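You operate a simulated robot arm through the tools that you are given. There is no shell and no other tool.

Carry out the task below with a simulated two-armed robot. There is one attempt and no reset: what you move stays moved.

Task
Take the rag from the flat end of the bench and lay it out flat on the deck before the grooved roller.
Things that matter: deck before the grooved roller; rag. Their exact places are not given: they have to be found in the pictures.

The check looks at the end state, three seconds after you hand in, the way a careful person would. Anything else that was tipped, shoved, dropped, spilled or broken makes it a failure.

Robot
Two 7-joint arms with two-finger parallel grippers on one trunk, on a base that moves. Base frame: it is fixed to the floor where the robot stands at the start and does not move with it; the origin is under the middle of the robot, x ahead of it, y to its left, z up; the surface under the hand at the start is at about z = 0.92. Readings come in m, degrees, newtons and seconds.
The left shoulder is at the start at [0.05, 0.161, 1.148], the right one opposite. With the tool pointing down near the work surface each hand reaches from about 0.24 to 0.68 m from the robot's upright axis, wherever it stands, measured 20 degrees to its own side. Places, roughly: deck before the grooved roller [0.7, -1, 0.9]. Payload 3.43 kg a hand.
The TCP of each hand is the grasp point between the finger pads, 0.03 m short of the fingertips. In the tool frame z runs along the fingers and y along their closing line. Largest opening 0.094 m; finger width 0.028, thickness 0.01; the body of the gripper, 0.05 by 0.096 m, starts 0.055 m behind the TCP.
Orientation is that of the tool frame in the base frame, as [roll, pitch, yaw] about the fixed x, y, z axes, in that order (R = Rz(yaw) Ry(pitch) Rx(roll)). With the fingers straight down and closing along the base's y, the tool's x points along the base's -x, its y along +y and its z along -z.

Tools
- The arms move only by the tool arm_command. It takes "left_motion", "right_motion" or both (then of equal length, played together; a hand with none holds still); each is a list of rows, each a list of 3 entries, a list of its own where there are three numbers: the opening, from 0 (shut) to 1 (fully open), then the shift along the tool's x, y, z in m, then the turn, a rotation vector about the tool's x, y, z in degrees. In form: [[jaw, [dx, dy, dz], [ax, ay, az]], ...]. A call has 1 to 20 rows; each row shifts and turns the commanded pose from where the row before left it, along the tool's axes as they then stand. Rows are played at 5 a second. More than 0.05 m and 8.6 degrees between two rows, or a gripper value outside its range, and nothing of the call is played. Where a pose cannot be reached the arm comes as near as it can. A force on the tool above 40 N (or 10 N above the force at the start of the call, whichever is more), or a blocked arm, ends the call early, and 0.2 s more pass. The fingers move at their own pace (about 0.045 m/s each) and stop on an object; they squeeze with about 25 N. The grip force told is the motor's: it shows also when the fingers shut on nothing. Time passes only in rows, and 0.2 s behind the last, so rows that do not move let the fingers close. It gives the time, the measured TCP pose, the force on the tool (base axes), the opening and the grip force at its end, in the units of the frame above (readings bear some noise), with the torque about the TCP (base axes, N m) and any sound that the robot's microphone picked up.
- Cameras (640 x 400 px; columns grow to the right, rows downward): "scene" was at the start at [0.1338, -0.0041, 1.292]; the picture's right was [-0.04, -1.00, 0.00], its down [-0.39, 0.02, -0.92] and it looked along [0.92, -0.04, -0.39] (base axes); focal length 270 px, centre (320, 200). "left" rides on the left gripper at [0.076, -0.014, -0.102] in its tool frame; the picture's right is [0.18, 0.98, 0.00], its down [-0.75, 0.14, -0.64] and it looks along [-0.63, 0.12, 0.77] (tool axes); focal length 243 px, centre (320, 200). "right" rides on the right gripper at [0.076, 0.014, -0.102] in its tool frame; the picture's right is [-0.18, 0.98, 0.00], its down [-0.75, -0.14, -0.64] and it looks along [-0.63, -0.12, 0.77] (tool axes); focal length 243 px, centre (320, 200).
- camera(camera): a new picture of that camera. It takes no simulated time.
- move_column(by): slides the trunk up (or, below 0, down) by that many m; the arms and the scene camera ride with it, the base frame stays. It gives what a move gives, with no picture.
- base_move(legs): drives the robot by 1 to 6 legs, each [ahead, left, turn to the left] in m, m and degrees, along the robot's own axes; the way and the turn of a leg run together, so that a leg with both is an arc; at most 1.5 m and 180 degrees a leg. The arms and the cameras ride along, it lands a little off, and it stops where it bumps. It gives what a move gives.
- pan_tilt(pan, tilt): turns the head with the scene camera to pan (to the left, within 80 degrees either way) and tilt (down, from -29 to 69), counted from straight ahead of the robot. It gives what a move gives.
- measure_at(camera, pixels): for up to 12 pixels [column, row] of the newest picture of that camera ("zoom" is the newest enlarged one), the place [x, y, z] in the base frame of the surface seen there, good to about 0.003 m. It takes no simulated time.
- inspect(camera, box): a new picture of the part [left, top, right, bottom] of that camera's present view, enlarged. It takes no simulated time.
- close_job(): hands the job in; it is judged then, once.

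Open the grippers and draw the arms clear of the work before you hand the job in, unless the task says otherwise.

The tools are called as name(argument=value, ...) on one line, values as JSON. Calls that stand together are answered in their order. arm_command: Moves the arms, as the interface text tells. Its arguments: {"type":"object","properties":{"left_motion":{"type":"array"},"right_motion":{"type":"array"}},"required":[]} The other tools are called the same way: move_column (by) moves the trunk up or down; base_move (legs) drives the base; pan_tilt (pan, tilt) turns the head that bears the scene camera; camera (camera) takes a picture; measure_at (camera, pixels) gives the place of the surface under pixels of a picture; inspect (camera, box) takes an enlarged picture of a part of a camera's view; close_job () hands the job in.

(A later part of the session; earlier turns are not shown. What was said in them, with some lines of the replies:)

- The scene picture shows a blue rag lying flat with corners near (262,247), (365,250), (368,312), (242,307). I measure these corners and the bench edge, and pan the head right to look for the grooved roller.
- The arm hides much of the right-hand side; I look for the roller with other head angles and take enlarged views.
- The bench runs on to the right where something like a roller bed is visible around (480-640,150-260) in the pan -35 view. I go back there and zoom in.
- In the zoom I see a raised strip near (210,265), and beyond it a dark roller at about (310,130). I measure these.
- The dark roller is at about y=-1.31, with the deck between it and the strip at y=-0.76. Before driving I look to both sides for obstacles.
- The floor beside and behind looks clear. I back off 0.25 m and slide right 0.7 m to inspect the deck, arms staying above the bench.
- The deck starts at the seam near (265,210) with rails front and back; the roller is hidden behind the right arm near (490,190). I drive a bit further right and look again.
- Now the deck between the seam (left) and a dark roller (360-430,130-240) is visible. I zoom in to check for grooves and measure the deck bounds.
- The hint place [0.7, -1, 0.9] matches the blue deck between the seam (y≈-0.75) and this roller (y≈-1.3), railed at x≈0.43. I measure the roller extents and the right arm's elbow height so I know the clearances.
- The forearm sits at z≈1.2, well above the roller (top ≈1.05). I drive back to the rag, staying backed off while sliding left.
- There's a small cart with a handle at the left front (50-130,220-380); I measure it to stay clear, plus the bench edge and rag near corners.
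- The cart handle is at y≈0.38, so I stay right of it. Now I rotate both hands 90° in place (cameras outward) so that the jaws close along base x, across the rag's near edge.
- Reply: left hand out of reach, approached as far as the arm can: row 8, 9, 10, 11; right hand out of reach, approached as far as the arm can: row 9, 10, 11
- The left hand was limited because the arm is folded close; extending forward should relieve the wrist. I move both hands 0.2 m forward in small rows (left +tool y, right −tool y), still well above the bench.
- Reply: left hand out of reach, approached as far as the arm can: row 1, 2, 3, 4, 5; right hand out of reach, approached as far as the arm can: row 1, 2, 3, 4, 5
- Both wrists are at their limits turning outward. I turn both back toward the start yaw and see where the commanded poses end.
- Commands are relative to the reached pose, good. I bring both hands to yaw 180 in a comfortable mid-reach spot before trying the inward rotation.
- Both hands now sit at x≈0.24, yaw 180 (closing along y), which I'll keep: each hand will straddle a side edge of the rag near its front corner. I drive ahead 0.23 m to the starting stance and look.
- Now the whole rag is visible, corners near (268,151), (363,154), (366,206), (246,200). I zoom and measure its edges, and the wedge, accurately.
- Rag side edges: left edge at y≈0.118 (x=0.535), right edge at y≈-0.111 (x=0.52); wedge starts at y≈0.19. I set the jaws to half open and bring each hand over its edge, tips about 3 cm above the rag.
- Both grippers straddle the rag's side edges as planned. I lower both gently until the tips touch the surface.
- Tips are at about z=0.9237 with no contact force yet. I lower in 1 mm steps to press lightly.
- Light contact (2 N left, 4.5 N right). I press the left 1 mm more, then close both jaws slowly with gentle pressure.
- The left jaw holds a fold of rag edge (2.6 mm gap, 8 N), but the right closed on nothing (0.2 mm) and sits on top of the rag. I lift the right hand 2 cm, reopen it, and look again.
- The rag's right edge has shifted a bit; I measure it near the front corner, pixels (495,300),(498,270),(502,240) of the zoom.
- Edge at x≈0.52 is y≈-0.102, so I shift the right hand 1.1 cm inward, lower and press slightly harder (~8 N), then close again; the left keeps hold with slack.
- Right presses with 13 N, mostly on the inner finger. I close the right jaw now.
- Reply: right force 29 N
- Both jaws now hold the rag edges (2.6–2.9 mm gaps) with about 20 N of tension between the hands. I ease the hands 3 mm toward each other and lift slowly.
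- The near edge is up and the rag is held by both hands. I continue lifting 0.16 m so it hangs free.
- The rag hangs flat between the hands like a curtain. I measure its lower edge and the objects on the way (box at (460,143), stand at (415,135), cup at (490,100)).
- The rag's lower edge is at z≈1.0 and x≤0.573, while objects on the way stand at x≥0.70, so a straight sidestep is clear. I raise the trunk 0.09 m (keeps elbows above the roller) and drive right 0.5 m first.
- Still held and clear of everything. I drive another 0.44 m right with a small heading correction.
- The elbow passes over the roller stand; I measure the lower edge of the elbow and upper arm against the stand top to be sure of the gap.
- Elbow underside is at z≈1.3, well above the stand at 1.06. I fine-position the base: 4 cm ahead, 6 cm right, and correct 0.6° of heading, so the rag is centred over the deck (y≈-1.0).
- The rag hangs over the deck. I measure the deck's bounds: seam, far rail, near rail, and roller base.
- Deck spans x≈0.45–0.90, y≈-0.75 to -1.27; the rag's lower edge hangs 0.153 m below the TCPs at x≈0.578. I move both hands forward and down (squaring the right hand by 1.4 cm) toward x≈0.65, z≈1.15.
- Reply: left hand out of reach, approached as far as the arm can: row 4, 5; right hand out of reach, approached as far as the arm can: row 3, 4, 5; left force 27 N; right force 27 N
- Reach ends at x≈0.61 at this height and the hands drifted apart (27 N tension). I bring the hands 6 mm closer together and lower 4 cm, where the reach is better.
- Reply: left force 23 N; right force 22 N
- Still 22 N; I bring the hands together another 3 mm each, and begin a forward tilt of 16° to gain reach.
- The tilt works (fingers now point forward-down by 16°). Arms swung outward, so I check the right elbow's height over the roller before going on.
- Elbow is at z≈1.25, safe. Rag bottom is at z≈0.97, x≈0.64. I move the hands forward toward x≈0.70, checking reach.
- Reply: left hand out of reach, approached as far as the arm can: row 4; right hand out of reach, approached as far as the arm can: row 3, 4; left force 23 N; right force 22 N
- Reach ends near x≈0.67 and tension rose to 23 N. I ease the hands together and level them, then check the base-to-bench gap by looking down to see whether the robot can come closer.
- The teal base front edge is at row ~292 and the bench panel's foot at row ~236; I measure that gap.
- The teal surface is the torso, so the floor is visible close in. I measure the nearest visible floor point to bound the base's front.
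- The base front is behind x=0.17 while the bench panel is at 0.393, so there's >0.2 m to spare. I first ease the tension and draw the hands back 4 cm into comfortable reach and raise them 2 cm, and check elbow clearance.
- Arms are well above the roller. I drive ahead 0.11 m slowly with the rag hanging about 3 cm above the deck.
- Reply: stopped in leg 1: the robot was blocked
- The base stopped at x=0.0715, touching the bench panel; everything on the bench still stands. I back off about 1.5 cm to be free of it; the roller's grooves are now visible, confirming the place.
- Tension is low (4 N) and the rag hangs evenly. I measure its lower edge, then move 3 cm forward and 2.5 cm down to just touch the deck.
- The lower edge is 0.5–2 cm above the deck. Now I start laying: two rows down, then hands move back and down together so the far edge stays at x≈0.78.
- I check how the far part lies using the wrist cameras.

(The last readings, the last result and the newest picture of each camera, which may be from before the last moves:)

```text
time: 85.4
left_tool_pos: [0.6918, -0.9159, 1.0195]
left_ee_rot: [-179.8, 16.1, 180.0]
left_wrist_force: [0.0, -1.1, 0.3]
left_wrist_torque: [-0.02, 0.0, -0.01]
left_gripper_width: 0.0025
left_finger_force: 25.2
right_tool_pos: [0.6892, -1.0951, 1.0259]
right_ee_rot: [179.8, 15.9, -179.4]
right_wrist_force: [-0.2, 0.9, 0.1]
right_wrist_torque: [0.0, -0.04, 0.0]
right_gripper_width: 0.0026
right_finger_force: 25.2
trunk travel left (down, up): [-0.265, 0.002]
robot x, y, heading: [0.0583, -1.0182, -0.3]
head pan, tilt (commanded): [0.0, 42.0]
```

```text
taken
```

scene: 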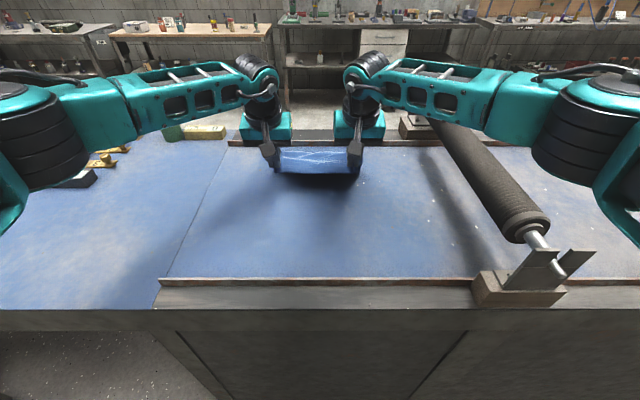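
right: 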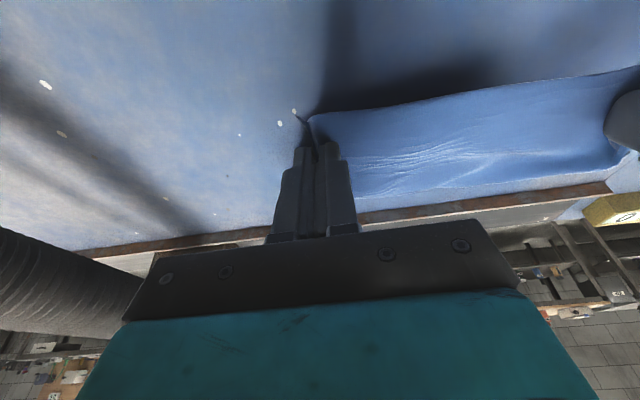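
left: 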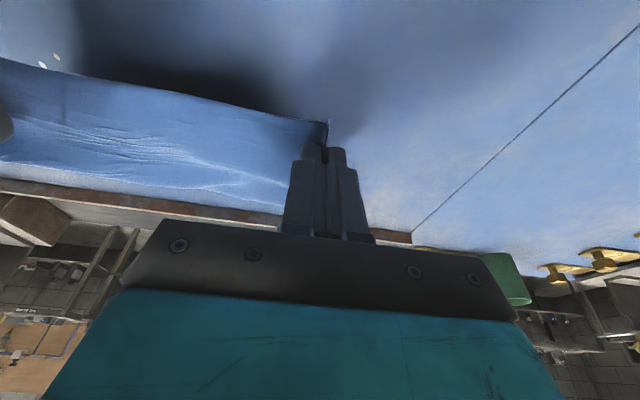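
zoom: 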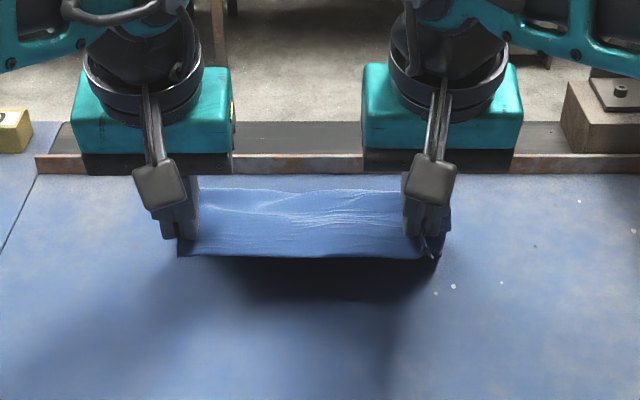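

I measure points on the visible rag surface in the scene view to see whether the far part slopes down and away.

inspect(camera="scene", box=[250, 130, 380, 200])

measure_at(camera="scene", pixels=[[315, 149], [315, 152], [315, 156], [315, 160], [315, 165], [315, 170], [290, 150], [290, 155], [340, 152], [340, 158], [285, 165], [347, 165]])

```text
4.92 times, centred on (315, 165) of scene
```

zoom: 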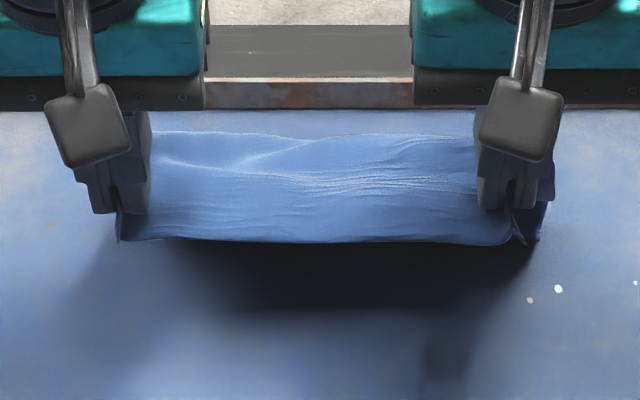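

```text
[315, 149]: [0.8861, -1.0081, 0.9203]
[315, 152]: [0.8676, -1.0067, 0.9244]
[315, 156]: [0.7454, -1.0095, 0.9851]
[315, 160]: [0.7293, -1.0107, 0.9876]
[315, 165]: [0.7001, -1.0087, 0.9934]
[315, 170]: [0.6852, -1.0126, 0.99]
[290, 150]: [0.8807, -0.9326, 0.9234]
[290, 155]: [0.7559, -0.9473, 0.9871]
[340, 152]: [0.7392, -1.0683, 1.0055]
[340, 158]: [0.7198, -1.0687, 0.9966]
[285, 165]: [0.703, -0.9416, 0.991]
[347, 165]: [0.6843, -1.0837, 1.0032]
```

The near strip is level at z≈0.99 from x=0.685 to 0.755 and the rest drops away beyond x≈0.77 onto the deck, so it is unrolling away from me as wanted. I continue back and down while bringing the tools upright.

arm_command(left_motion=[[0, [0.0159, 0, 0.0071], [0, 2.67, 0]], [0, [0.0155, 0, 0.0078], [0, 2.67, 0]], [0, [0.0152, 0, 0.0085], [0, 2.67, 0]], [0, [0.0147, 0, 0.0092], [0, 2.67, 0]], [0, [0.0143, 0, 0.0095], [0, 2.67, 0]], [0, [0, 0, 0], [0, 2.67, 0]]], right_motion=[[0, [0.0159, 0, 0.0081], [0, 2.67, 0]], [0, [0.0155, 0, 0.0088], [0, 2.67, 0]], [0, [0.0152, 0, 0.0095], [0, 2.67, 0]], [0, [0.0147, 0, 0.0102], [0, 2.67, 0]], [0, [0.0143, 0, 0.0105], [0, 2.67, 0]], [0, [0, 0, 0], [0, 2.67, 0]]])

camera(camera="scene")

inspect(camera="scene", box=[230, 120, 410, 230])

```text
time: 86.8
left_tool_pos: [0.6244, -0.9152, 0.9663]
left_ee_rot: [-179.8, -0.1, 179.8]
left_wrist_force: [-0.4, -3.3, 0.0]
left_wrist_torque: [-0.13, 0.0, -0.01]
left_gripper_width: 0.0025
left_finger_force: 25.3
right_tool_pos: [0.6226, -1.0953, 0.963]
right_ee_rot: [179.8, -0.1, -179.3]
right_wrist_force: [-0.4, 3.3, 0.1]
right_wrist_torque: [0.08, -0.06, -0.01]
right_gripper_width: 0.0028
right_finger_force: 24.8
trunk travel left (down, up): [-0.265, 0.002]
robot x, y, heading: [0.057, -1.0209, -0.1]
head pan, tilt (commanded): [0.0, 42.0]
```

```text
taken
```

scene: 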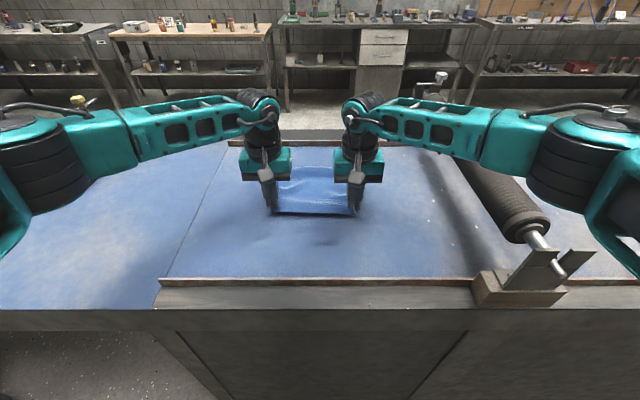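

```text
3.56 times, centred on (320, 175) of scene
```

zoom: 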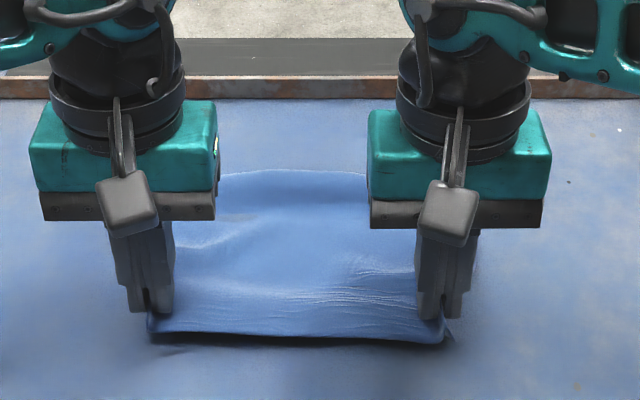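

The rag is spreading away nicely, far edge at zoom row ~172. I measure and then lower the last centimetre while pulling back slightly to stretch it.

measure_at(camera="zoom", pixels=[[290, 174], [235, 178], [350, 178], [290, 220], [290, 260], [290, 290], [290, 325], [200, 230], [360, 250], [158, 325], [440, 335], [200, 325]])

arm_command(left_motion=[[0, [0.006, 0, 0.005], [0, 0, 0]], [0, [0.006, 0, 0.004], [0, 0, 0]], [0, [0.006, 0, 0.002], [0, 0, 0]], [0, [0.004, 0, 0], [0, 0, 0]], [0, [0, 0, 0], [0, 0, 0]]], right_motion=[[0, [0.006, 0, 0.004], [0, 0, 0]], [0, [0.006, 0, 0.003], [0, 0, 0]], [0, [0.006, 0, 0.001], [0, 0, 0]], [0, [0.004, 0, 0], [0, 0, 0]], [0, [0, 0, 0], [0, 0, 0]]])

inspect(camera="scene", box=[230, 120, 410, 230])

```text
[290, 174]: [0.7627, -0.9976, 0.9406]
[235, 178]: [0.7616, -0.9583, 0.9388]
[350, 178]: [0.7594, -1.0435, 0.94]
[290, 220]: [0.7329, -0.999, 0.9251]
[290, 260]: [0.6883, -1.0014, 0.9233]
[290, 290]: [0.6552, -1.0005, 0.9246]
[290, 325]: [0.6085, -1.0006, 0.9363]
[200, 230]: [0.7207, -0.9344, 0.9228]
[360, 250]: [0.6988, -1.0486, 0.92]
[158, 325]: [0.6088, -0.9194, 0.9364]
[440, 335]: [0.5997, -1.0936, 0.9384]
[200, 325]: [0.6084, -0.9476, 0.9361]
```

```text
time: 88.0
left_tool_pos: [0.604, -0.9156, 0.9549]
left_ee_rot: [-179.8, -0.1, 179.9]
left_wrist_force: [-0.3, -3.4, -0.4]
left_wrist_torque: [-0.18, -0.03, 0.02]
left_gripper_width: 0.0025
left_finger_force: 25.7
right_tool_pos: [0.6024, -1.0964, 0.9542]
right_ee_rot: [179.8, 0.0, -179.4]
right_wrist_force: [-0.5, 4.3, -0.3]
right_wrist_torque: [0.13, 0.01, -0.07]
right_gripper_width: 0.0026
right_finger_force: 24.6
trunk travel left (down, up): [-0.265, 0.002]
robot x, y, heading: [0.0579, -1.0199, -0.3]
head pan, tilt (commanded): [0.0, 42.0]
```

```text
3.56 times, centred on (320, 175) of scene
```

zoom: 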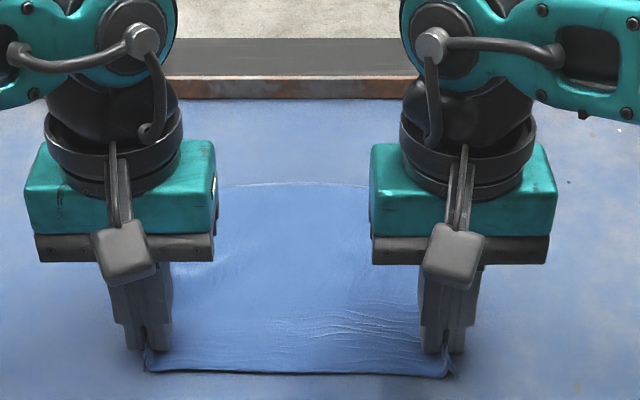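

Fingertips are almost on the deck. I measure the far edge and the surface for humps before releasing.

measure_at(camera="zoom", pixels=[[290, 181], [290, 186], [290, 192], [290, 200], [290, 210], [290, 230], [235, 190], [350, 190], [290, 300], [290, 340], [290, 365], [200, 270]])

inspect(camera="scene", box=[285, 160, 345, 195])

```text
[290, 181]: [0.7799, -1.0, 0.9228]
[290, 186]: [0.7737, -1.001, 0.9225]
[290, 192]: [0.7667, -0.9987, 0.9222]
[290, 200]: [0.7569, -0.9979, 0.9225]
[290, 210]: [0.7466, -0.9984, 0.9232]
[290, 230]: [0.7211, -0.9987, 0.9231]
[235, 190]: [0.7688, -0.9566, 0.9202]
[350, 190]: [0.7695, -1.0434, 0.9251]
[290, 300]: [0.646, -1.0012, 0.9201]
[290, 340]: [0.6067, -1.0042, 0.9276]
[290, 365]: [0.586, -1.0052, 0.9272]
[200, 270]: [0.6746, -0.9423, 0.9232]
```

```text
10.67 times, centred on (315, 178) of scene
```

zoom: 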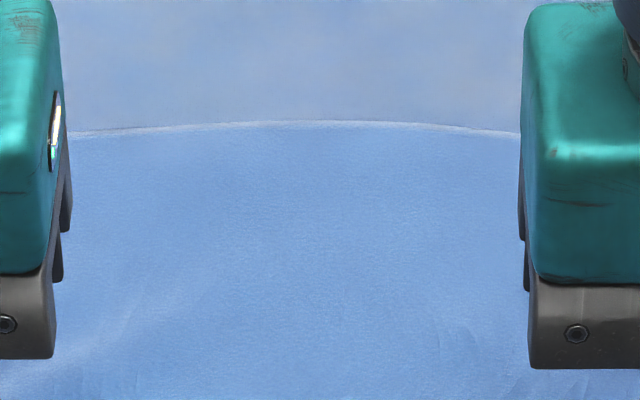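

The far edge lies flat at x≈0.775 and the near hem at x≈0.585; the rag is centred near (0.68, -1.0). I now open both jaws slowly about 3.5 cm and then lift straight up.

arm_command(left_motion=[[0.05, [0, 0, 0], [0, 0, 0]], [0.1, [0, 0, 0], [0, 0, 0]], [0.2, [0, 0, 0], [0, 0, 0]], [0.3, [0, 0, 0], [0, 0, 0]], [0.38, [0, 0, 0], [0, 0, 0]], [0.38, [0, 0, 0], [0, 0, 0]]], right_motion=[[0.05, [0, 0, 0], [0, 0, 0]], [0.1, [0, 0, 0], [0, 0, 0]], [0.2, [0, 0, 0], [0, 0, 0]], [0.3, [0, 0, 0], [0, 0, 0]], [0.38, [0, 0, 0], [0, 0, 0]], [0.38, [0, 0, 0], [0, 0, 0]]])

inspect(camera="scene", box=[230, 120, 410, 230])

camera(camera="left")

camera(camera="right")

```text
time: 89.4
left_tool_pos: [0.6031, -0.9156, 0.9554]
left_ee_rot: [-179.8, -0.1, 179.9]
left_wrist_force: [0.0, -0.9, 1.0]
left_wrist_torque: [0.02, 0.0, -0.02]
left_gripper_width: 0.0357
left_finger_force: 0.1
right_tool_pos: [0.6025, -1.0963, 0.9533]
right_ee_rot: [179.8, 0.0, -179.5]
right_wrist_force: [-0.2, -0.8, 0.3]
right_wrist_torque: [-0.01, 0.0, 0.01]
right_gripper_width: 0.0359
right_finger_force: 0.1
trunk travel left (down, up): [-0.265, 0.002]
robot x, y, heading: [0.0586, -1.0231, -0.1]
head pan, tilt (commanded): [0.0, 42.0]
```

```text
3.56 times, centred on (320, 175) of scene
```

zoom: 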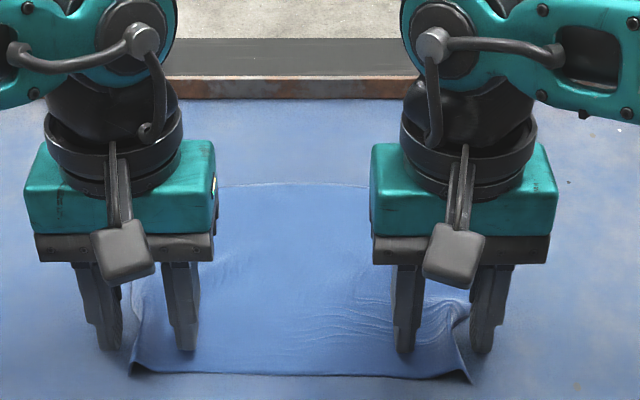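

```text
taken
```

left: 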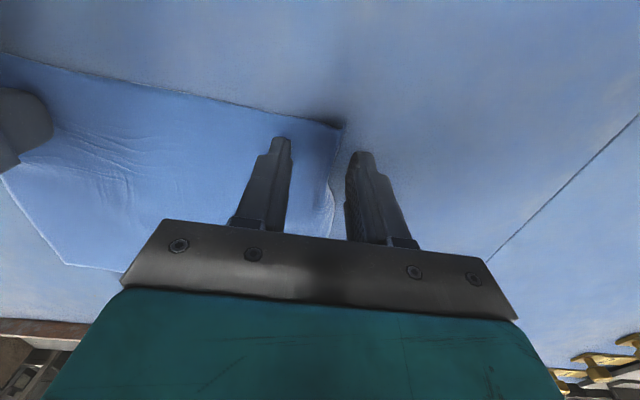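

```text
taken
```

right: 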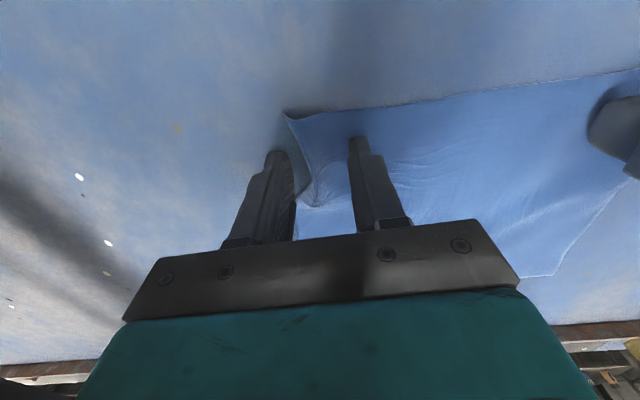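

Both edges were released: the left lies nearly flat, the right has a small pucker at the edge. I lift both hands straight up 8 cm and look.

arm_command(left_motion=[[0.38, [0, 0, -0.01], [0, 0, 0]], [0.38, [0, 0, -0.02], [0, 0, 0]], [0.38, [0, 0, -0.025], [0, 0, 0]], [0.38, [0, 0, -0.025], [0, 0, 0]], [0.38, [0, 0, 0], [0, 0, 0]]], right_motion=[[0.42, [0, 0, -0.01], [0, 0, 0]], [0.42, [0, 0, -0.02], [0, 0, 0]], [0.42, [0, 0, -0.025], [0, 0, 0]], [0.42, [0, 0, -0.025], [0, 0, 0]], [0.42, [0, 0, 0], [0, 0, 0]]])

inspect(camera="scene", box=[230, 120, 410, 230])

camera(camera="left")

camera(camera="right")

```text
time: 90.6
left_tool_pos: [0.6036, -0.9154, 1.0357]
left_ee_rot: [-179.8, 0.0, 180.0]
left_wrist_force: [-0.1, 0.4, 0.2]
left_wrist_torque: [0.02, -0.02, 0.0]
left_gripper_width: 0.0358
left_finger_force: 0.0
right_tool_pos: [0.6027, -1.0967, 1.0336]
right_ee_rot: [179.8, 0.0, -179.3]
right_wrist_force: [-0.3, 0.4, 0.3]
right_wrist_torque: [0.04, -0.01, 0.02]
right_gripper_width: 0.0394
right_finger_force: 0.0
trunk travel left (down, up): [-0.265, 0.002]
robot x, y, heading: [0.0553, -1.0216, 0.0]
head pan, tilt (commanded): [0.0, 42.0]
```

```text
3.56 times, centred on (320, 175) of scene
```

zoom: 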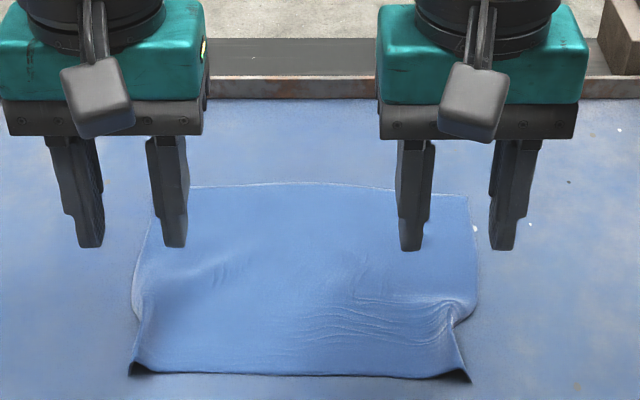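

```text
taken
```

left: 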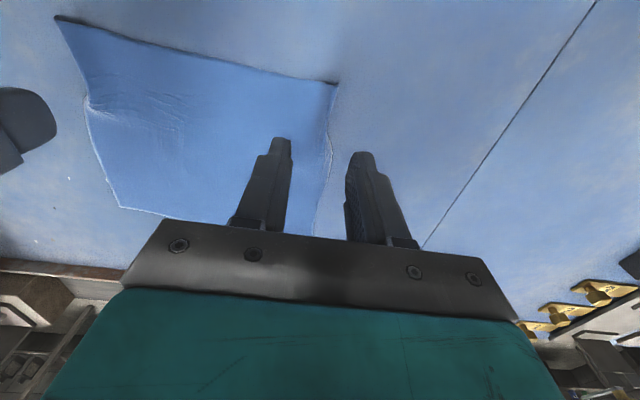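

```text
taken
```

right: 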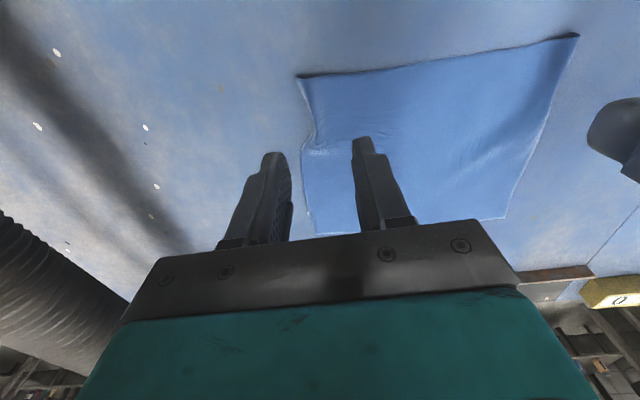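

The rag is spread almost flat; the front corners curl slightly and the right edge has a pucker at zoom (455,315). I measure heights over it to decide on smoothing.

inspect(camera="scene", box=[255, 165, 375, 235])

measure_at(camera="zoom", pixels=[[60, 310], [75, 295], [100, 200], [490, 325], [480, 300], [470, 215], [460, 190], [400, 200], [280, 200], [280, 300], [200, 120], [480, 150]])

```text
5.33 times, centred on (315, 200) of scene
```

zoom: 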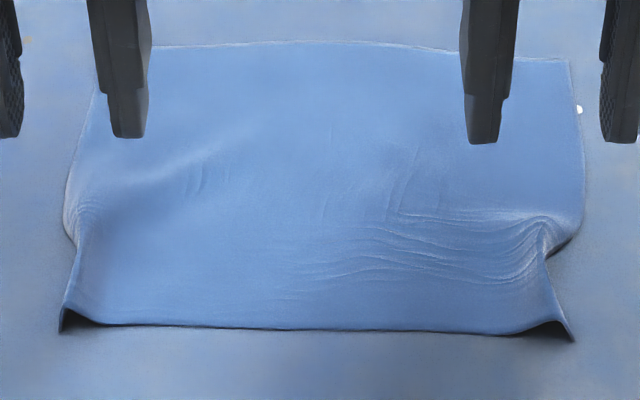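

```text
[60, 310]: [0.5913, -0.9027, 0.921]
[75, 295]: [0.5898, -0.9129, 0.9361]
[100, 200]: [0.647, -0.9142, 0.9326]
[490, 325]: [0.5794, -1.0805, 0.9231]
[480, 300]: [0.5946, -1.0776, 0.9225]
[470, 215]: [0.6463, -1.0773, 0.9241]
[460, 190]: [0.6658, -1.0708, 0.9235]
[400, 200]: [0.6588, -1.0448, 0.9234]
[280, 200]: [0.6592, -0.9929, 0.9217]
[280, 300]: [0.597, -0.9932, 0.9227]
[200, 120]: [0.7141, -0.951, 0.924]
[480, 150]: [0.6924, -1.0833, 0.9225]
```

Corners curl up about 1.5 cm and both side edges have a notch where they were pinched. I measure the notches and corners so I can wipe them outward with closed fingertips.

measure_at(camera="zoom", pixels=[[66, 322], [80, 245], [68, 205], [85, 130], [570, 335], [552, 300], [543, 255], [555, 235], [580, 205], [580, 130], [110, 320], [525, 330]])

```text
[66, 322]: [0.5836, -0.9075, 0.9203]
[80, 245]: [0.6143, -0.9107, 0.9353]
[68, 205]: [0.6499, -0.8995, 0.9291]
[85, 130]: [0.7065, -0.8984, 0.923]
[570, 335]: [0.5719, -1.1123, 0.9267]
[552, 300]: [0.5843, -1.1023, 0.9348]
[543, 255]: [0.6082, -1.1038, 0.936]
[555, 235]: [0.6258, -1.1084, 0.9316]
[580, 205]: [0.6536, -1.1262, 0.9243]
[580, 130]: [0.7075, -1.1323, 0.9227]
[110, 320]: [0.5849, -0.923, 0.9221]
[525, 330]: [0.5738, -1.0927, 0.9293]
```

I close the jaws and place both fingertip pairs on the rag just inside the notches (left y≈-0.94, right y≈-1.072, x≈0.61), lowering to light contact.

arm_command(left_motion=[[0.1, [-0.008, -0.012, 0], [0, 0, 0]], [0, [0, -0.013, 0], [0, 0, 0]], [0, [0, 0, 0.03], [0, 0, 0]], [0, [0, 0, 0.03], [0, 0, 0]], [0, [0, 0, 0.017], [0, 0, 0]], [0, [0, 0, 0.003], [0, 0, 0]], [0, [0, 0, 0.002], [0, 0, 0]]], right_motion=[[0.1, [-0.008, 0.012, 0], [0, 0, 0]], [0, [0, 0.013, 0], [0, 0, 0]], [0, [0, 0, 0.03], [0, 0, 0]], [0, [0, 0, 0.03], [0, 0, 0]], [0, [0, 0, 0.015], [0, 0, 0]], [0, [0, 0, 0.003], [0, 0, 0]], [0, [0, 0, 0.002], [0, 0, 0]]])

inspect(camera="scene", box=[230, 120, 410, 230])

```text
time: 92.2
left_tool_pos: [0.6104, -0.9393, 0.953]
left_ee_rot: [-179.8, 0.0, 179.8]
left_wrist_force: [0.6, 0.1, 0.7]
left_wrist_torque: [-0.01, -0.02, -0.02]
left_gripper_width: 0.0001
left_finger_force: 25.1
right_tool_pos: [0.6087, -1.0715, 0.9535]
right_ee_rot: [179.9, 0.0, -179.5]
right_wrist_force: [-0.1, 0.4, 0.8]
right_wrist_torque: [-0.02, 0.03, -0.03]
right_gripper_width: 0.0
right_finger_force: 24.7
trunk travel left (down, up): [-0.265, 0.002]
robot x, y, heading: [0.0575, -1.0186, 0.0]
head pan, tilt (commanded): [0.0, 42.0]
```

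```text
3.56 times, centred on (320, 175) of scene
```

zoom: 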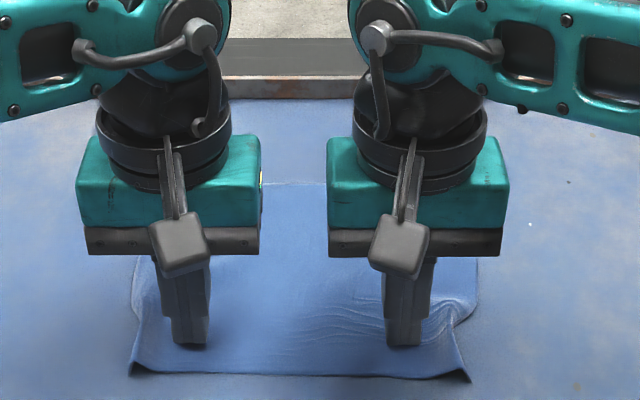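

Just at contact. I press 1.5 mm more and wipe both outward 5 cm at the same time, then lift.

arm_command(left_motion=[[0, [0, 0, 0.0012], [0, 0, 0]], [0, [0, 0.008, 0], [0, 0, 0]], [0, [0, 0.01, 0], [0, 0, 0]], [0, [0, 0.01, 0], [0, 0, 0]], [0, [0, 0.01, 0], [0, 0, 0]], [0, [0, 0, 0], [0, 0, 0]]], right_motion=[[0, [0, 0, 0.0015], [0, 0, 0]], [0, [0, -0.008, 0], [0, 0, 0]], [0, [0, -0.01, 0], [0, 0, 0]], [0, [0, -0.01, 0], [0, 0, 0]], [0, [0, -0.01, 0], [0, 0, 0]], [0, [0, 0, 0], [0, 0, 0]]])

inspect(camera="scene", box=[230, 120, 410, 230])

```text
time: 93.6
left_tool_pos: [0.6097, -0.9011, 0.9532]
left_ee_rot: [-179.8, 0.1, 179.9]
left_wrist_force: [0.1, 0.7, 0.5]
left_wrist_torque: [0.01, -0.04, -0.05]
left_gripper_width: 0.0003
left_finger_force: 25.1
right_tool_pos: [0.6082, -1.1087, 0.9548]
right_ee_rot: [179.8, 0.1, -179.4]
right_wrist_force: [-0.1, 0.4, -1.0]
right_wrist_torque: [0.01, 0.04, 0.0]
right_gripper_width: 0.0
right_finger_force: 24.6
trunk travel left (down, up): [-0.265, 0.002]
robot x, y, heading: [0.0574, -1.0214, -0.1]
head pan, tilt (commanded): [0.0, 42.0]
```

```text
3.56 times, centred on (320, 175) of scene
```

zoom: 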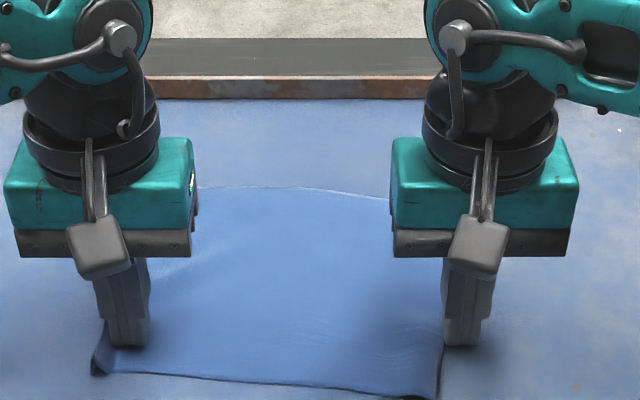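

The wrinkles on the right are gone. I lift both hands 8 cm to see the result.

arm_command(left_motion=[[0, [0, 0, -0.01], [0, 0, 0]], [0, [0, 0, -0.03], [0, 0, 0]], [0, [0, 0.02, -0.04], [0, 0, 0]], [0, [0, 0.02, -0.02], [0, 0, 0]]], right_motion=[[0, [0, 0, -0.01], [0, 0, 0]], [0, [0, 0, -0.03], [0, 0, 0]], [0, [0, -0.02, -0.04], [0, 0, 0]], [0, [0, -0.02, -0.02], [0, 0, 0]]])

inspect(camera="scene", box=[240, 140, 400, 240])

camera(camera="right")

camera(camera="left")

```text
time: 94.6
left_tool_pos: [0.6088, -0.8605, 1.053]
left_ee_rot: [-179.8, 0.0, 179.9]
left_wrist_force: [0.5, 0.8, 0.4]
left_wrist_torque: [0.01, 0.0, 0.0]
left_gripper_width: 0.0002
left_finger_force: 25.2
right_tool_pos: [0.6091, -1.1457, 1.0545]
right_ee_rot: [179.8, 0.0, -179.4]
right_wrist_force: [0.9, -0.1, -0.7]
right_wrist_torque: [0.01, -0.01, -0.01]
right_gripper_width: 0.0
right_finger_force: 24.9
trunk travel left (down, up): [-0.265, 0.002]
robot x, y, heading: [0.0516, -1.0194, -0.2]
head pan, tilt (commanded): [0.0, 42.0]
```

```text
4.00 times, centred on (320, 190) of scene
```

zoom: 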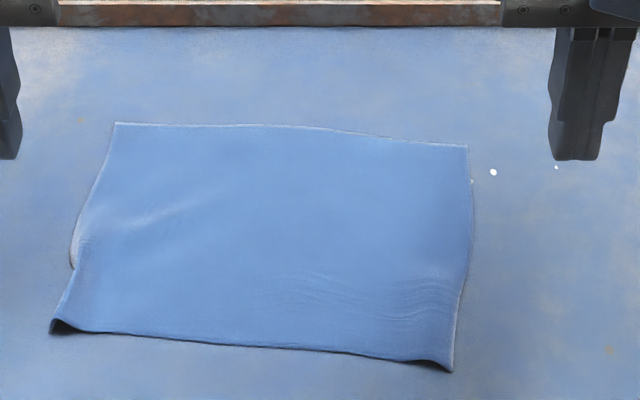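

```text
taken
```

right: 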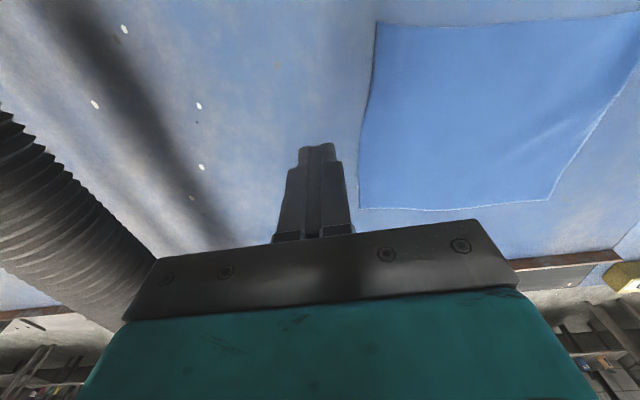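

```text
taken
```

left: 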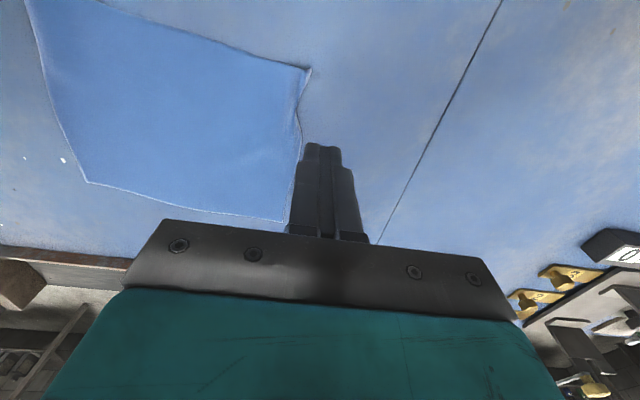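

Much better: the right side is smooth; only the left front corner still curls (zoom (60,325)) with a small notch at (72,255). I measure those.

measure_at(camera="zoom", pixels=[[57, 322], [72, 310], [75, 260], [85, 230], [117, 125], [465, 148], [450, 365], [440, 355], [470, 230], [300, 345], [120, 300], [160, 225]])

```text
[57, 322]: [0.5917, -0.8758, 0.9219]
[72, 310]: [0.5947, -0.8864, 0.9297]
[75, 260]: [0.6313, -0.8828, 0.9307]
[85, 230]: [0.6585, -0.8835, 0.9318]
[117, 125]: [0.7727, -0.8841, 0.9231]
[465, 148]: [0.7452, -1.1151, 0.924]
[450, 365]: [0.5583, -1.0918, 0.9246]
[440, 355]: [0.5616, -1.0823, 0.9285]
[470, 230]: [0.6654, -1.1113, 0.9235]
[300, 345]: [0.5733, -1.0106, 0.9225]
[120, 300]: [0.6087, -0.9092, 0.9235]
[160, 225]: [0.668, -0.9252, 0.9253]
```

Corners now: (0.592,-0.876), (0.773,-0.884), (0.745,-1.115), (0.558,-1.092), max height about 1 cm at the left front corner. I do one more gentle wipe toward both front corners simultaneously.

arm_command(left_motion=[[0, [-0.003, -0.025, 0], [0, 0, 0]], [0, [0, -0.025, 0], [0, 0, 0]], [0, [0, 0, 0.04], [0, 0, 0]], [0, [0, 0, 0.04], [0, 0, 0]], [0, [0, 0, 0.016], [0, 0, 0]], [0, [0, 0, 0.003], [0, 0, 0]], [0, [0, 0, 0.0015], [0, 0, 0]], [0, [0, 0, 0], [0, 0, 0]]], right_motion=[[0, [0.012, 0.04, 0], [0, 0, 0]], [0, [0.012, 0.04, 0], [0, 0, 0]], [0, [0, 0, 0.04], [0, 0, 0]], [0, [0, 0, 0.04], [0, 0, 0]], [0, [0, 0, 0.016], [0, 0, 0]], [0, [0, 0, 0.004], [0, 0, 0]], [0, [0, 0, 0.0015], [0, 0, 0]], [0, [0, 0, 0], [0, 0, 0]]])

inspect(camera="scene", box=[240, 140, 400, 240])

```text
time: 96.4
left_tool_pos: [0.6145, -0.9132, 0.9506]
left_ee_rot: [-179.7, 0.1, 179.9]
left_wrist_force: [-0.3, -1.8, 6.1]
left_wrist_torque: [-0.01, 0.07, 0.03]
left_gripper_width: 0.0
left_finger_force: 25.2
right_tool_pos: [0.5835, -1.0687, 0.9518]
right_ee_rot: [179.9, -0.1, -179.3]
right_wrist_force: [-0.3, -1.1, 0.3]
right_wrist_torque: [-0.02, -0.02, 0.0]
right_gripper_width: 0.0
right_finger_force: 25.1
trunk travel left (down, up): [-0.265, 0.002]
robot x, y, heading: [0.0562, -1.0231, -0.1]
head pan, tilt (commanded): [0.0, 42.0]
```

```text
4.00 times, centred on (320, 190) of scene
```

zoom: 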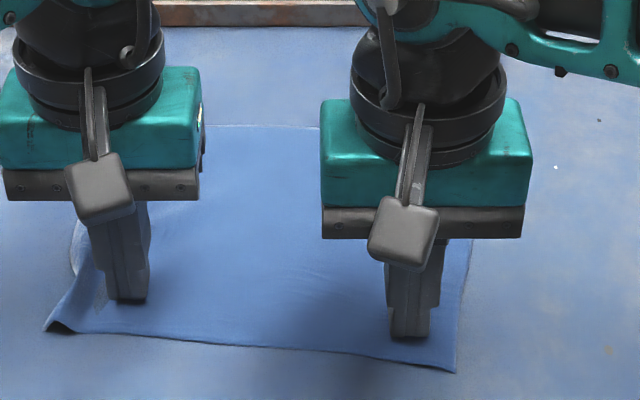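

Left presses with 6 N, right barely; I press the right 1.5 mm more and wipe diagonally to the corners.

arm_command(left_motion=[[0, [0, 0, 0], [0, 0, 0]], [0, [0.005, 0.009, 0], [0, 0, 0]], [0, [0.005, 0.009, 0], [0, 0, 0]], [0, [0.005, 0.009, 0.0002], [0, 0, 0]], [0, [0.005, 0.009, 0.0002], [0, 0, 0]], [0, [0.005, 0.009, 0], [0, 0, 0]], [0, [0, 0, 0], [0, 0, 0]]], right_motion=[[0, [0, 0, 0.0015], [0, 0, 0]], [0, [0.004, -0.007, 0.0002], [0, 0, 0]], [0, [0.004, -0.007, 0.0002], [0, 0, 0]], [0, [0.004, -0.007, 0.0002], [0, 0, 0]], [0, [0.004, -0.007, 0], [0, 0, 0]], [0, [0.002, -0.005, 0], [0, 0, 0]], [0, [0, 0, 0], [0, 0, 0]]])

inspect(camera="scene", box=[240, 140, 400, 240])

```text
time: 98.0
left_tool_pos: [0.589, -0.8669, 0.9518]
left_ee_rot: [-179.9, 0.1, 179.9]
left_wrist_force: [1.5, -4.1, 7.0]
left_wrist_torque: [-0.08, -0.03, 0.02]
left_gripper_width: 0.0
left_finger_force: 25.2
right_tool_pos: [0.5672, -1.1026, 0.9521]
right_ee_rot: [179.8, 0.2, -179.3]
right_wrist_force: [1.2, 4.4, 7.7]
right_wrist_torque: [0.2, -0.05, 0.0]
right_gripper_width: 0.0001
right_finger_force: 24.5
trunk travel left (down, up): [-0.265, 0.002]
robot x, y, heading: [0.0567, -1.0176, -0.2]
head pan, tilt (commanded): [0.0, 42.0]
```

```text
4.00 times, centred on (320, 190) of scene
```

zoom: 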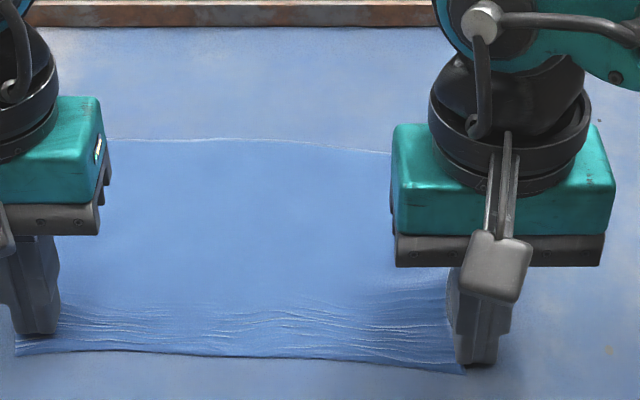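

The near edge is stretched tight and flat between the fingertips. I release the pressure by lifting straight up and look at the result.

arm_command(left_motion=[[0, [0, 0, -0.003], [0, 0, 0]], [0, [0, 0, -0.02], [0, 0, 0]], [0, [0, 0, -0.04], [0, 0, 0]], [0, [0, 0.02, -0.04], [0, 0, 0]], [0, [0, 0.01, 0], [0, 0, 0]]], right_motion=[[0, [0, 0, -0.003], [0, 0, 0]], [0, [0, 0, -0.02], [0, 0, 0]], [0, [0, 0, -0.04], [0, 0, 0]], [0, [0, -0.02, -0.04], [0, 0, 0]], [0, [0, -0.01, 0], [0, 0, 0]]])

inspect(camera="scene", box=[240, 140, 400, 240])

camera(camera="left")

camera(camera="right")

```text
time: 99.2
left_tool_pos: [0.5902, -0.8355, 1.0546]
left_ee_rot: [-179.8, -0.1, 179.9]
left_wrist_force: [0.8, 0.4, -0.2]
left_wrist_torque: [0.02, 0.02, -0.03]
left_gripper_width: 0.0
left_finger_force: 24.8
right_tool_pos: [0.5688, -1.1326, 1.0524]
right_ee_rot: [179.8, 0.0, -179.4]
right_wrist_force: [-0.3, -0.6, 0.4]
right_wrist_torque: [0.02, 0.01, 0.01]
right_gripper_width: 0.0003
right_finger_force: 25.2
trunk travel left (down, up): [-0.265, 0.002]
robot x, y, heading: [0.056, -1.0155, -0.6]
head pan, tilt (commanded): [0.0, 42.0]
```

```text
4.00 times, centred on (320, 190) of scene
```

zoom: 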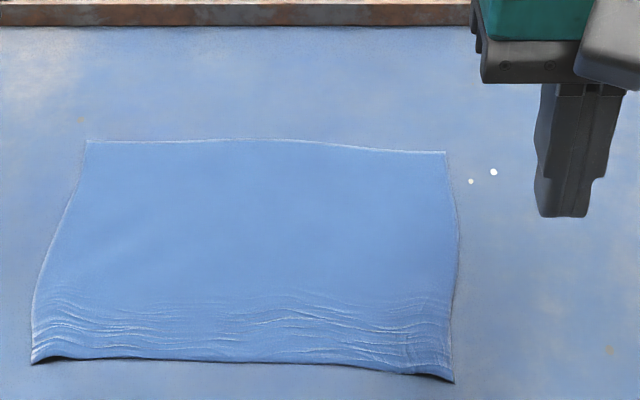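

```text
taken
```

left: 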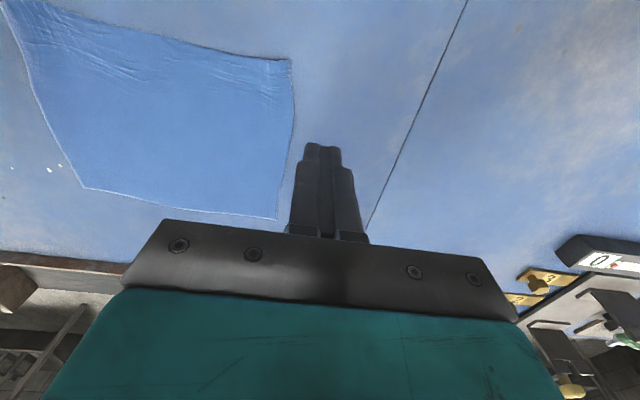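

```text
taken
```

right: 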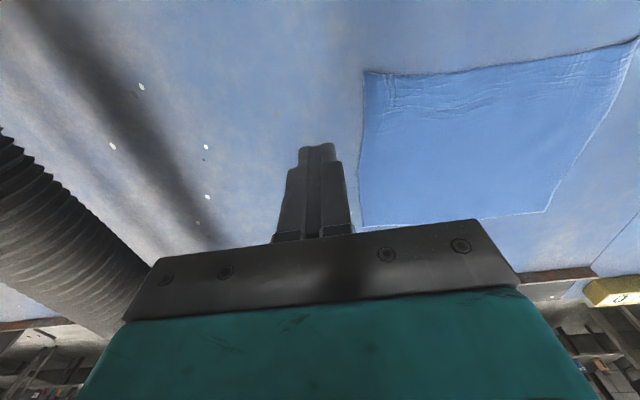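

The rag is now flat and full-size with only fine wrinkles along the near edge. I measure corners and heights.

measure_at(camera="zoom", pixels=[[36, 358], [89, 146], [442, 155], [450, 377], [250, 250], [250, 320], [250, 350], [70, 325], [430, 360], [45, 345], [440, 340], [250, 200]])

```text
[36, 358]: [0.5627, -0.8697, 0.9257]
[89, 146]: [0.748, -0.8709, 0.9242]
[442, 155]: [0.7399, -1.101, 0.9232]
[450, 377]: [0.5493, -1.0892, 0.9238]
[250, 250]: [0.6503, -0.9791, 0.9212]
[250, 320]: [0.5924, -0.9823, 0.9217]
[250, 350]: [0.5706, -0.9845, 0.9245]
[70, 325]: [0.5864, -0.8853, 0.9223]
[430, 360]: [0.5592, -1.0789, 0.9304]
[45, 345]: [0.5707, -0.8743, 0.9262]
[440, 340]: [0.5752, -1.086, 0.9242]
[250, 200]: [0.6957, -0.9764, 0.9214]
```

The rag lies at x 0.55–0.75, y -0.87 to -1.10, heights within a few mm of the deck. I raise the hands, open the grippers, and draw the arms back.

arm_command(left_motion=[[0.3, [0, 0, -0.03], [0, 0, 0]], [0.6, [0.01, 0, -0.03], [0, 0, 0]], [1, [0.03, 0, -0.03], [0, 0, 0]], [1, [0.03, 0, -0.02], [0, 0, 0]], [1, [0.03, 0, 0], [0, 0, 0]], [1, [0, 0, 0], [0, 0, 0]]], right_motion=[[0.3, [0, 0, -0.03], [0, 0, 0]], [0.6, [0.01, 0, -0.03], [0, 0, 0]], [1, [0.03, 0, -0.03], [0, 0, 0]], [1, [0.03, 0, -0.02], [0, 0, 0]], [1, [0.03, 0, 0], [0, 0, 0]], [1, [0, 0, 0], [0, 0, 0]]])

base_move(legs=[[-0.3, 0, 0]])

camera(camera="scene")

inspect(camera="scene", box=[220, 100, 420, 220])

```text
time: 100.6
left_tool_pos: [0.487, -0.835, 1.1646]
left_ee_rot: [-179.8, 0.0, 179.9]
left_wrist_force: [0.4, 0.2, -0.1]
left_wrist_torque: [0.01, 0.0, 0.02]
left_gripper_width: 0.0939
left_finger_force: 0.0
right_tool_pos: [0.4681, -1.1347, 1.1635]
right_ee_rot: [179.9, 0.0, -179.4]
right_wrist_force: [-0.8, -0.1, 0.0]
right_wrist_torque: [-0.02, -0.02, 0.02]
right_gripper_width: 0.0942
right_finger_force: 0.1
trunk travel left (down, up): [-0.265, 0.002]
robot x, y, heading: [0.0583, -1.0233, 0.0]
head pan, tilt (commanded): [0.0, 42.0]
```

```text
time: 102.6
left_tool_pos: [0.1946, -0.8332, 1.1644]
left_ee_rot: [-179.9, 0.0, -179.6]
left_wrist_force: [-0.2, 0.1, -0.9]
left_wrist_torque: [0.0, 0.01, 0.03]
left_gripper_width: 0.094
left_finger_force: 0.0
right_tool_pos: [0.1795, -1.1328, 1.1642]
right_ee_rot: [179.7, 0.1, -178.8]
right_wrist_force: [-0.7, -0.3, 0.5]
right_wrist_torque: [0.0, -0.02, -0.04]
right_gripper_width: 0.0939
right_finger_force: 0.2
trunk travel left (down, up): [-0.265, 0.002]
robot x, y, heading: [-0.2337, -1.0193, 0.4]
head pan, tilt (commanded): [0.0, 42.0]
```

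```text
taken
```

scene: 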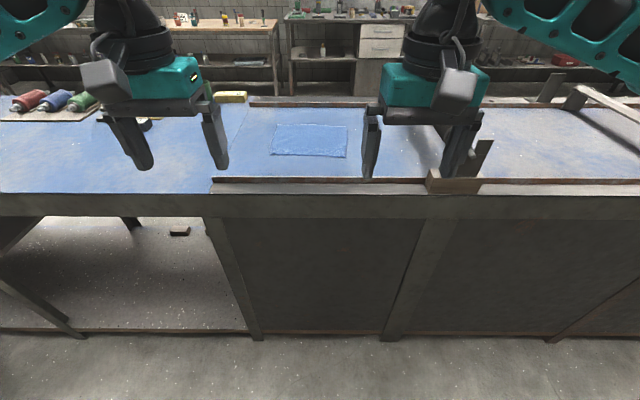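

```text
3.20 times, centred on (320, 160) of scene
```

zoom: 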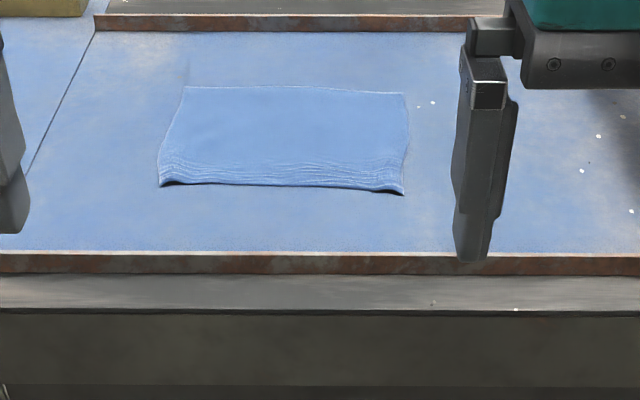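

The rag lies flat in the middle of the deck. I check that everything on the flat end is still in place before handing in.

pan_tilt(pan=40, tilt=22)

camera(camera="scene")

pan_tilt(pan=0, tilt=30)

camera(camera="scene")

```text
time: 103.7
left_tool_pos: [0.1947, -0.8326, 1.1637]
left_ee_rot: [-179.8, 0.1, -179.6]
left_wrist_force: [-0.1, 0.6, -0.1]
left_wrist_torque: [-0.01, 0.05, -0.01]
left_gripper_width: 0.094
left_finger_force: 0.1
right_tool_pos: [0.1801, -1.1317, 1.1619]
right_ee_rot: [179.8, 0.0, -178.9]
right_wrist_force: [0.4, 0.3, -0.3]
right_wrist_torque: [0.03, -0.01, 0.05]
right_gripper_width: 0.0942
right_finger_force: 0.1
trunk travel left (down, up): [-0.265, 0.002]
robot x, y, heading: [-0.2339, -1.0181, 0.6]
head pan, tilt (commanded): [40.0, 22.0]
```

```text
taken
```

scene: 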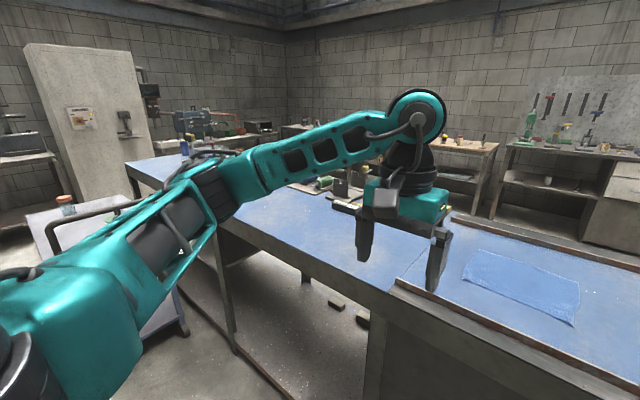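

```text
time: 104.8
left_tool_pos: [0.1951, -0.832, 1.1638]
left_ee_rot: [-179.7, -0.1, -179.7]
left_wrist_force: [-1.1, -0.4, -0.7]
left_wrist_torque: [0.02, -0.01, -0.01]
left_gripper_width: 0.0941
left_finger_force: 0.1
right_tool_pos: [0.1795, -1.1317, 1.1616]
right_ee_rot: [179.8, 0.0, -178.9]
right_wrist_force: [-0.1, -0.6, 0.0]
right_wrist_torque: [0.02, 0.01, -0.02]
right_gripper_width: 0.0941
right_finger_force: 0.0
trunk travel left (down, up): [-0.265, 0.002]
robot x, y, heading: [-0.2377, -1.0172, 0.4]
head pan, tilt (commanded): [0.0, 30.0]
```

```text
taken
```

scene: 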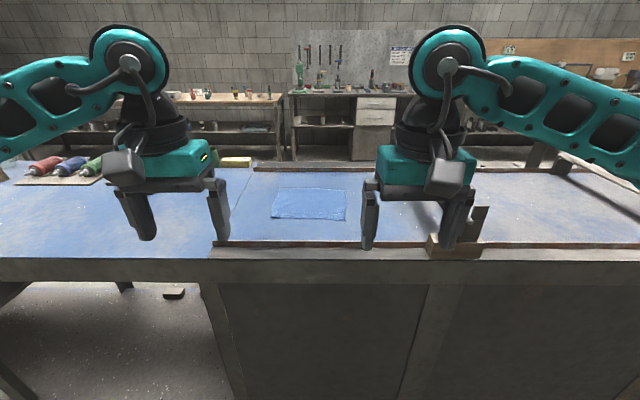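

The rag lies flat on the deck between the seam and the grooved roller, and the tool rack, cup and stands on the bench were upright and in place in every picture. The grippers are open and the arms are clear of the bench, so I hand the job in.

close_job()

```text
The job is handed in.
```

I moved the rag from the flat end of the bench to the deck before the grooved roller, where it now lies flat, and I've handed the job in.

- **Position:** it covers about x 0.55–0.75 and y -0.87 to -1.10. That is between the seam and the roller, and inside the front and back rails.
- **Flatness:** measured heights were mostly within a few millimetres of the deck. Fine wrinkles remain along the near edge, and the near right corner sits up to about 1 cm high.
- **Bump:** while bringing the robot closer for the lay-down, the base touched the bench panel once and stopped. I backed it off straight away.
- **Other objects:** I saw nothing tipped or moved in the pictures. In the last pictures the robot's arm hid parts of the flat end, so I didn't get a full final view of the items there.

The grippers are open and the arms are clear of the bench.
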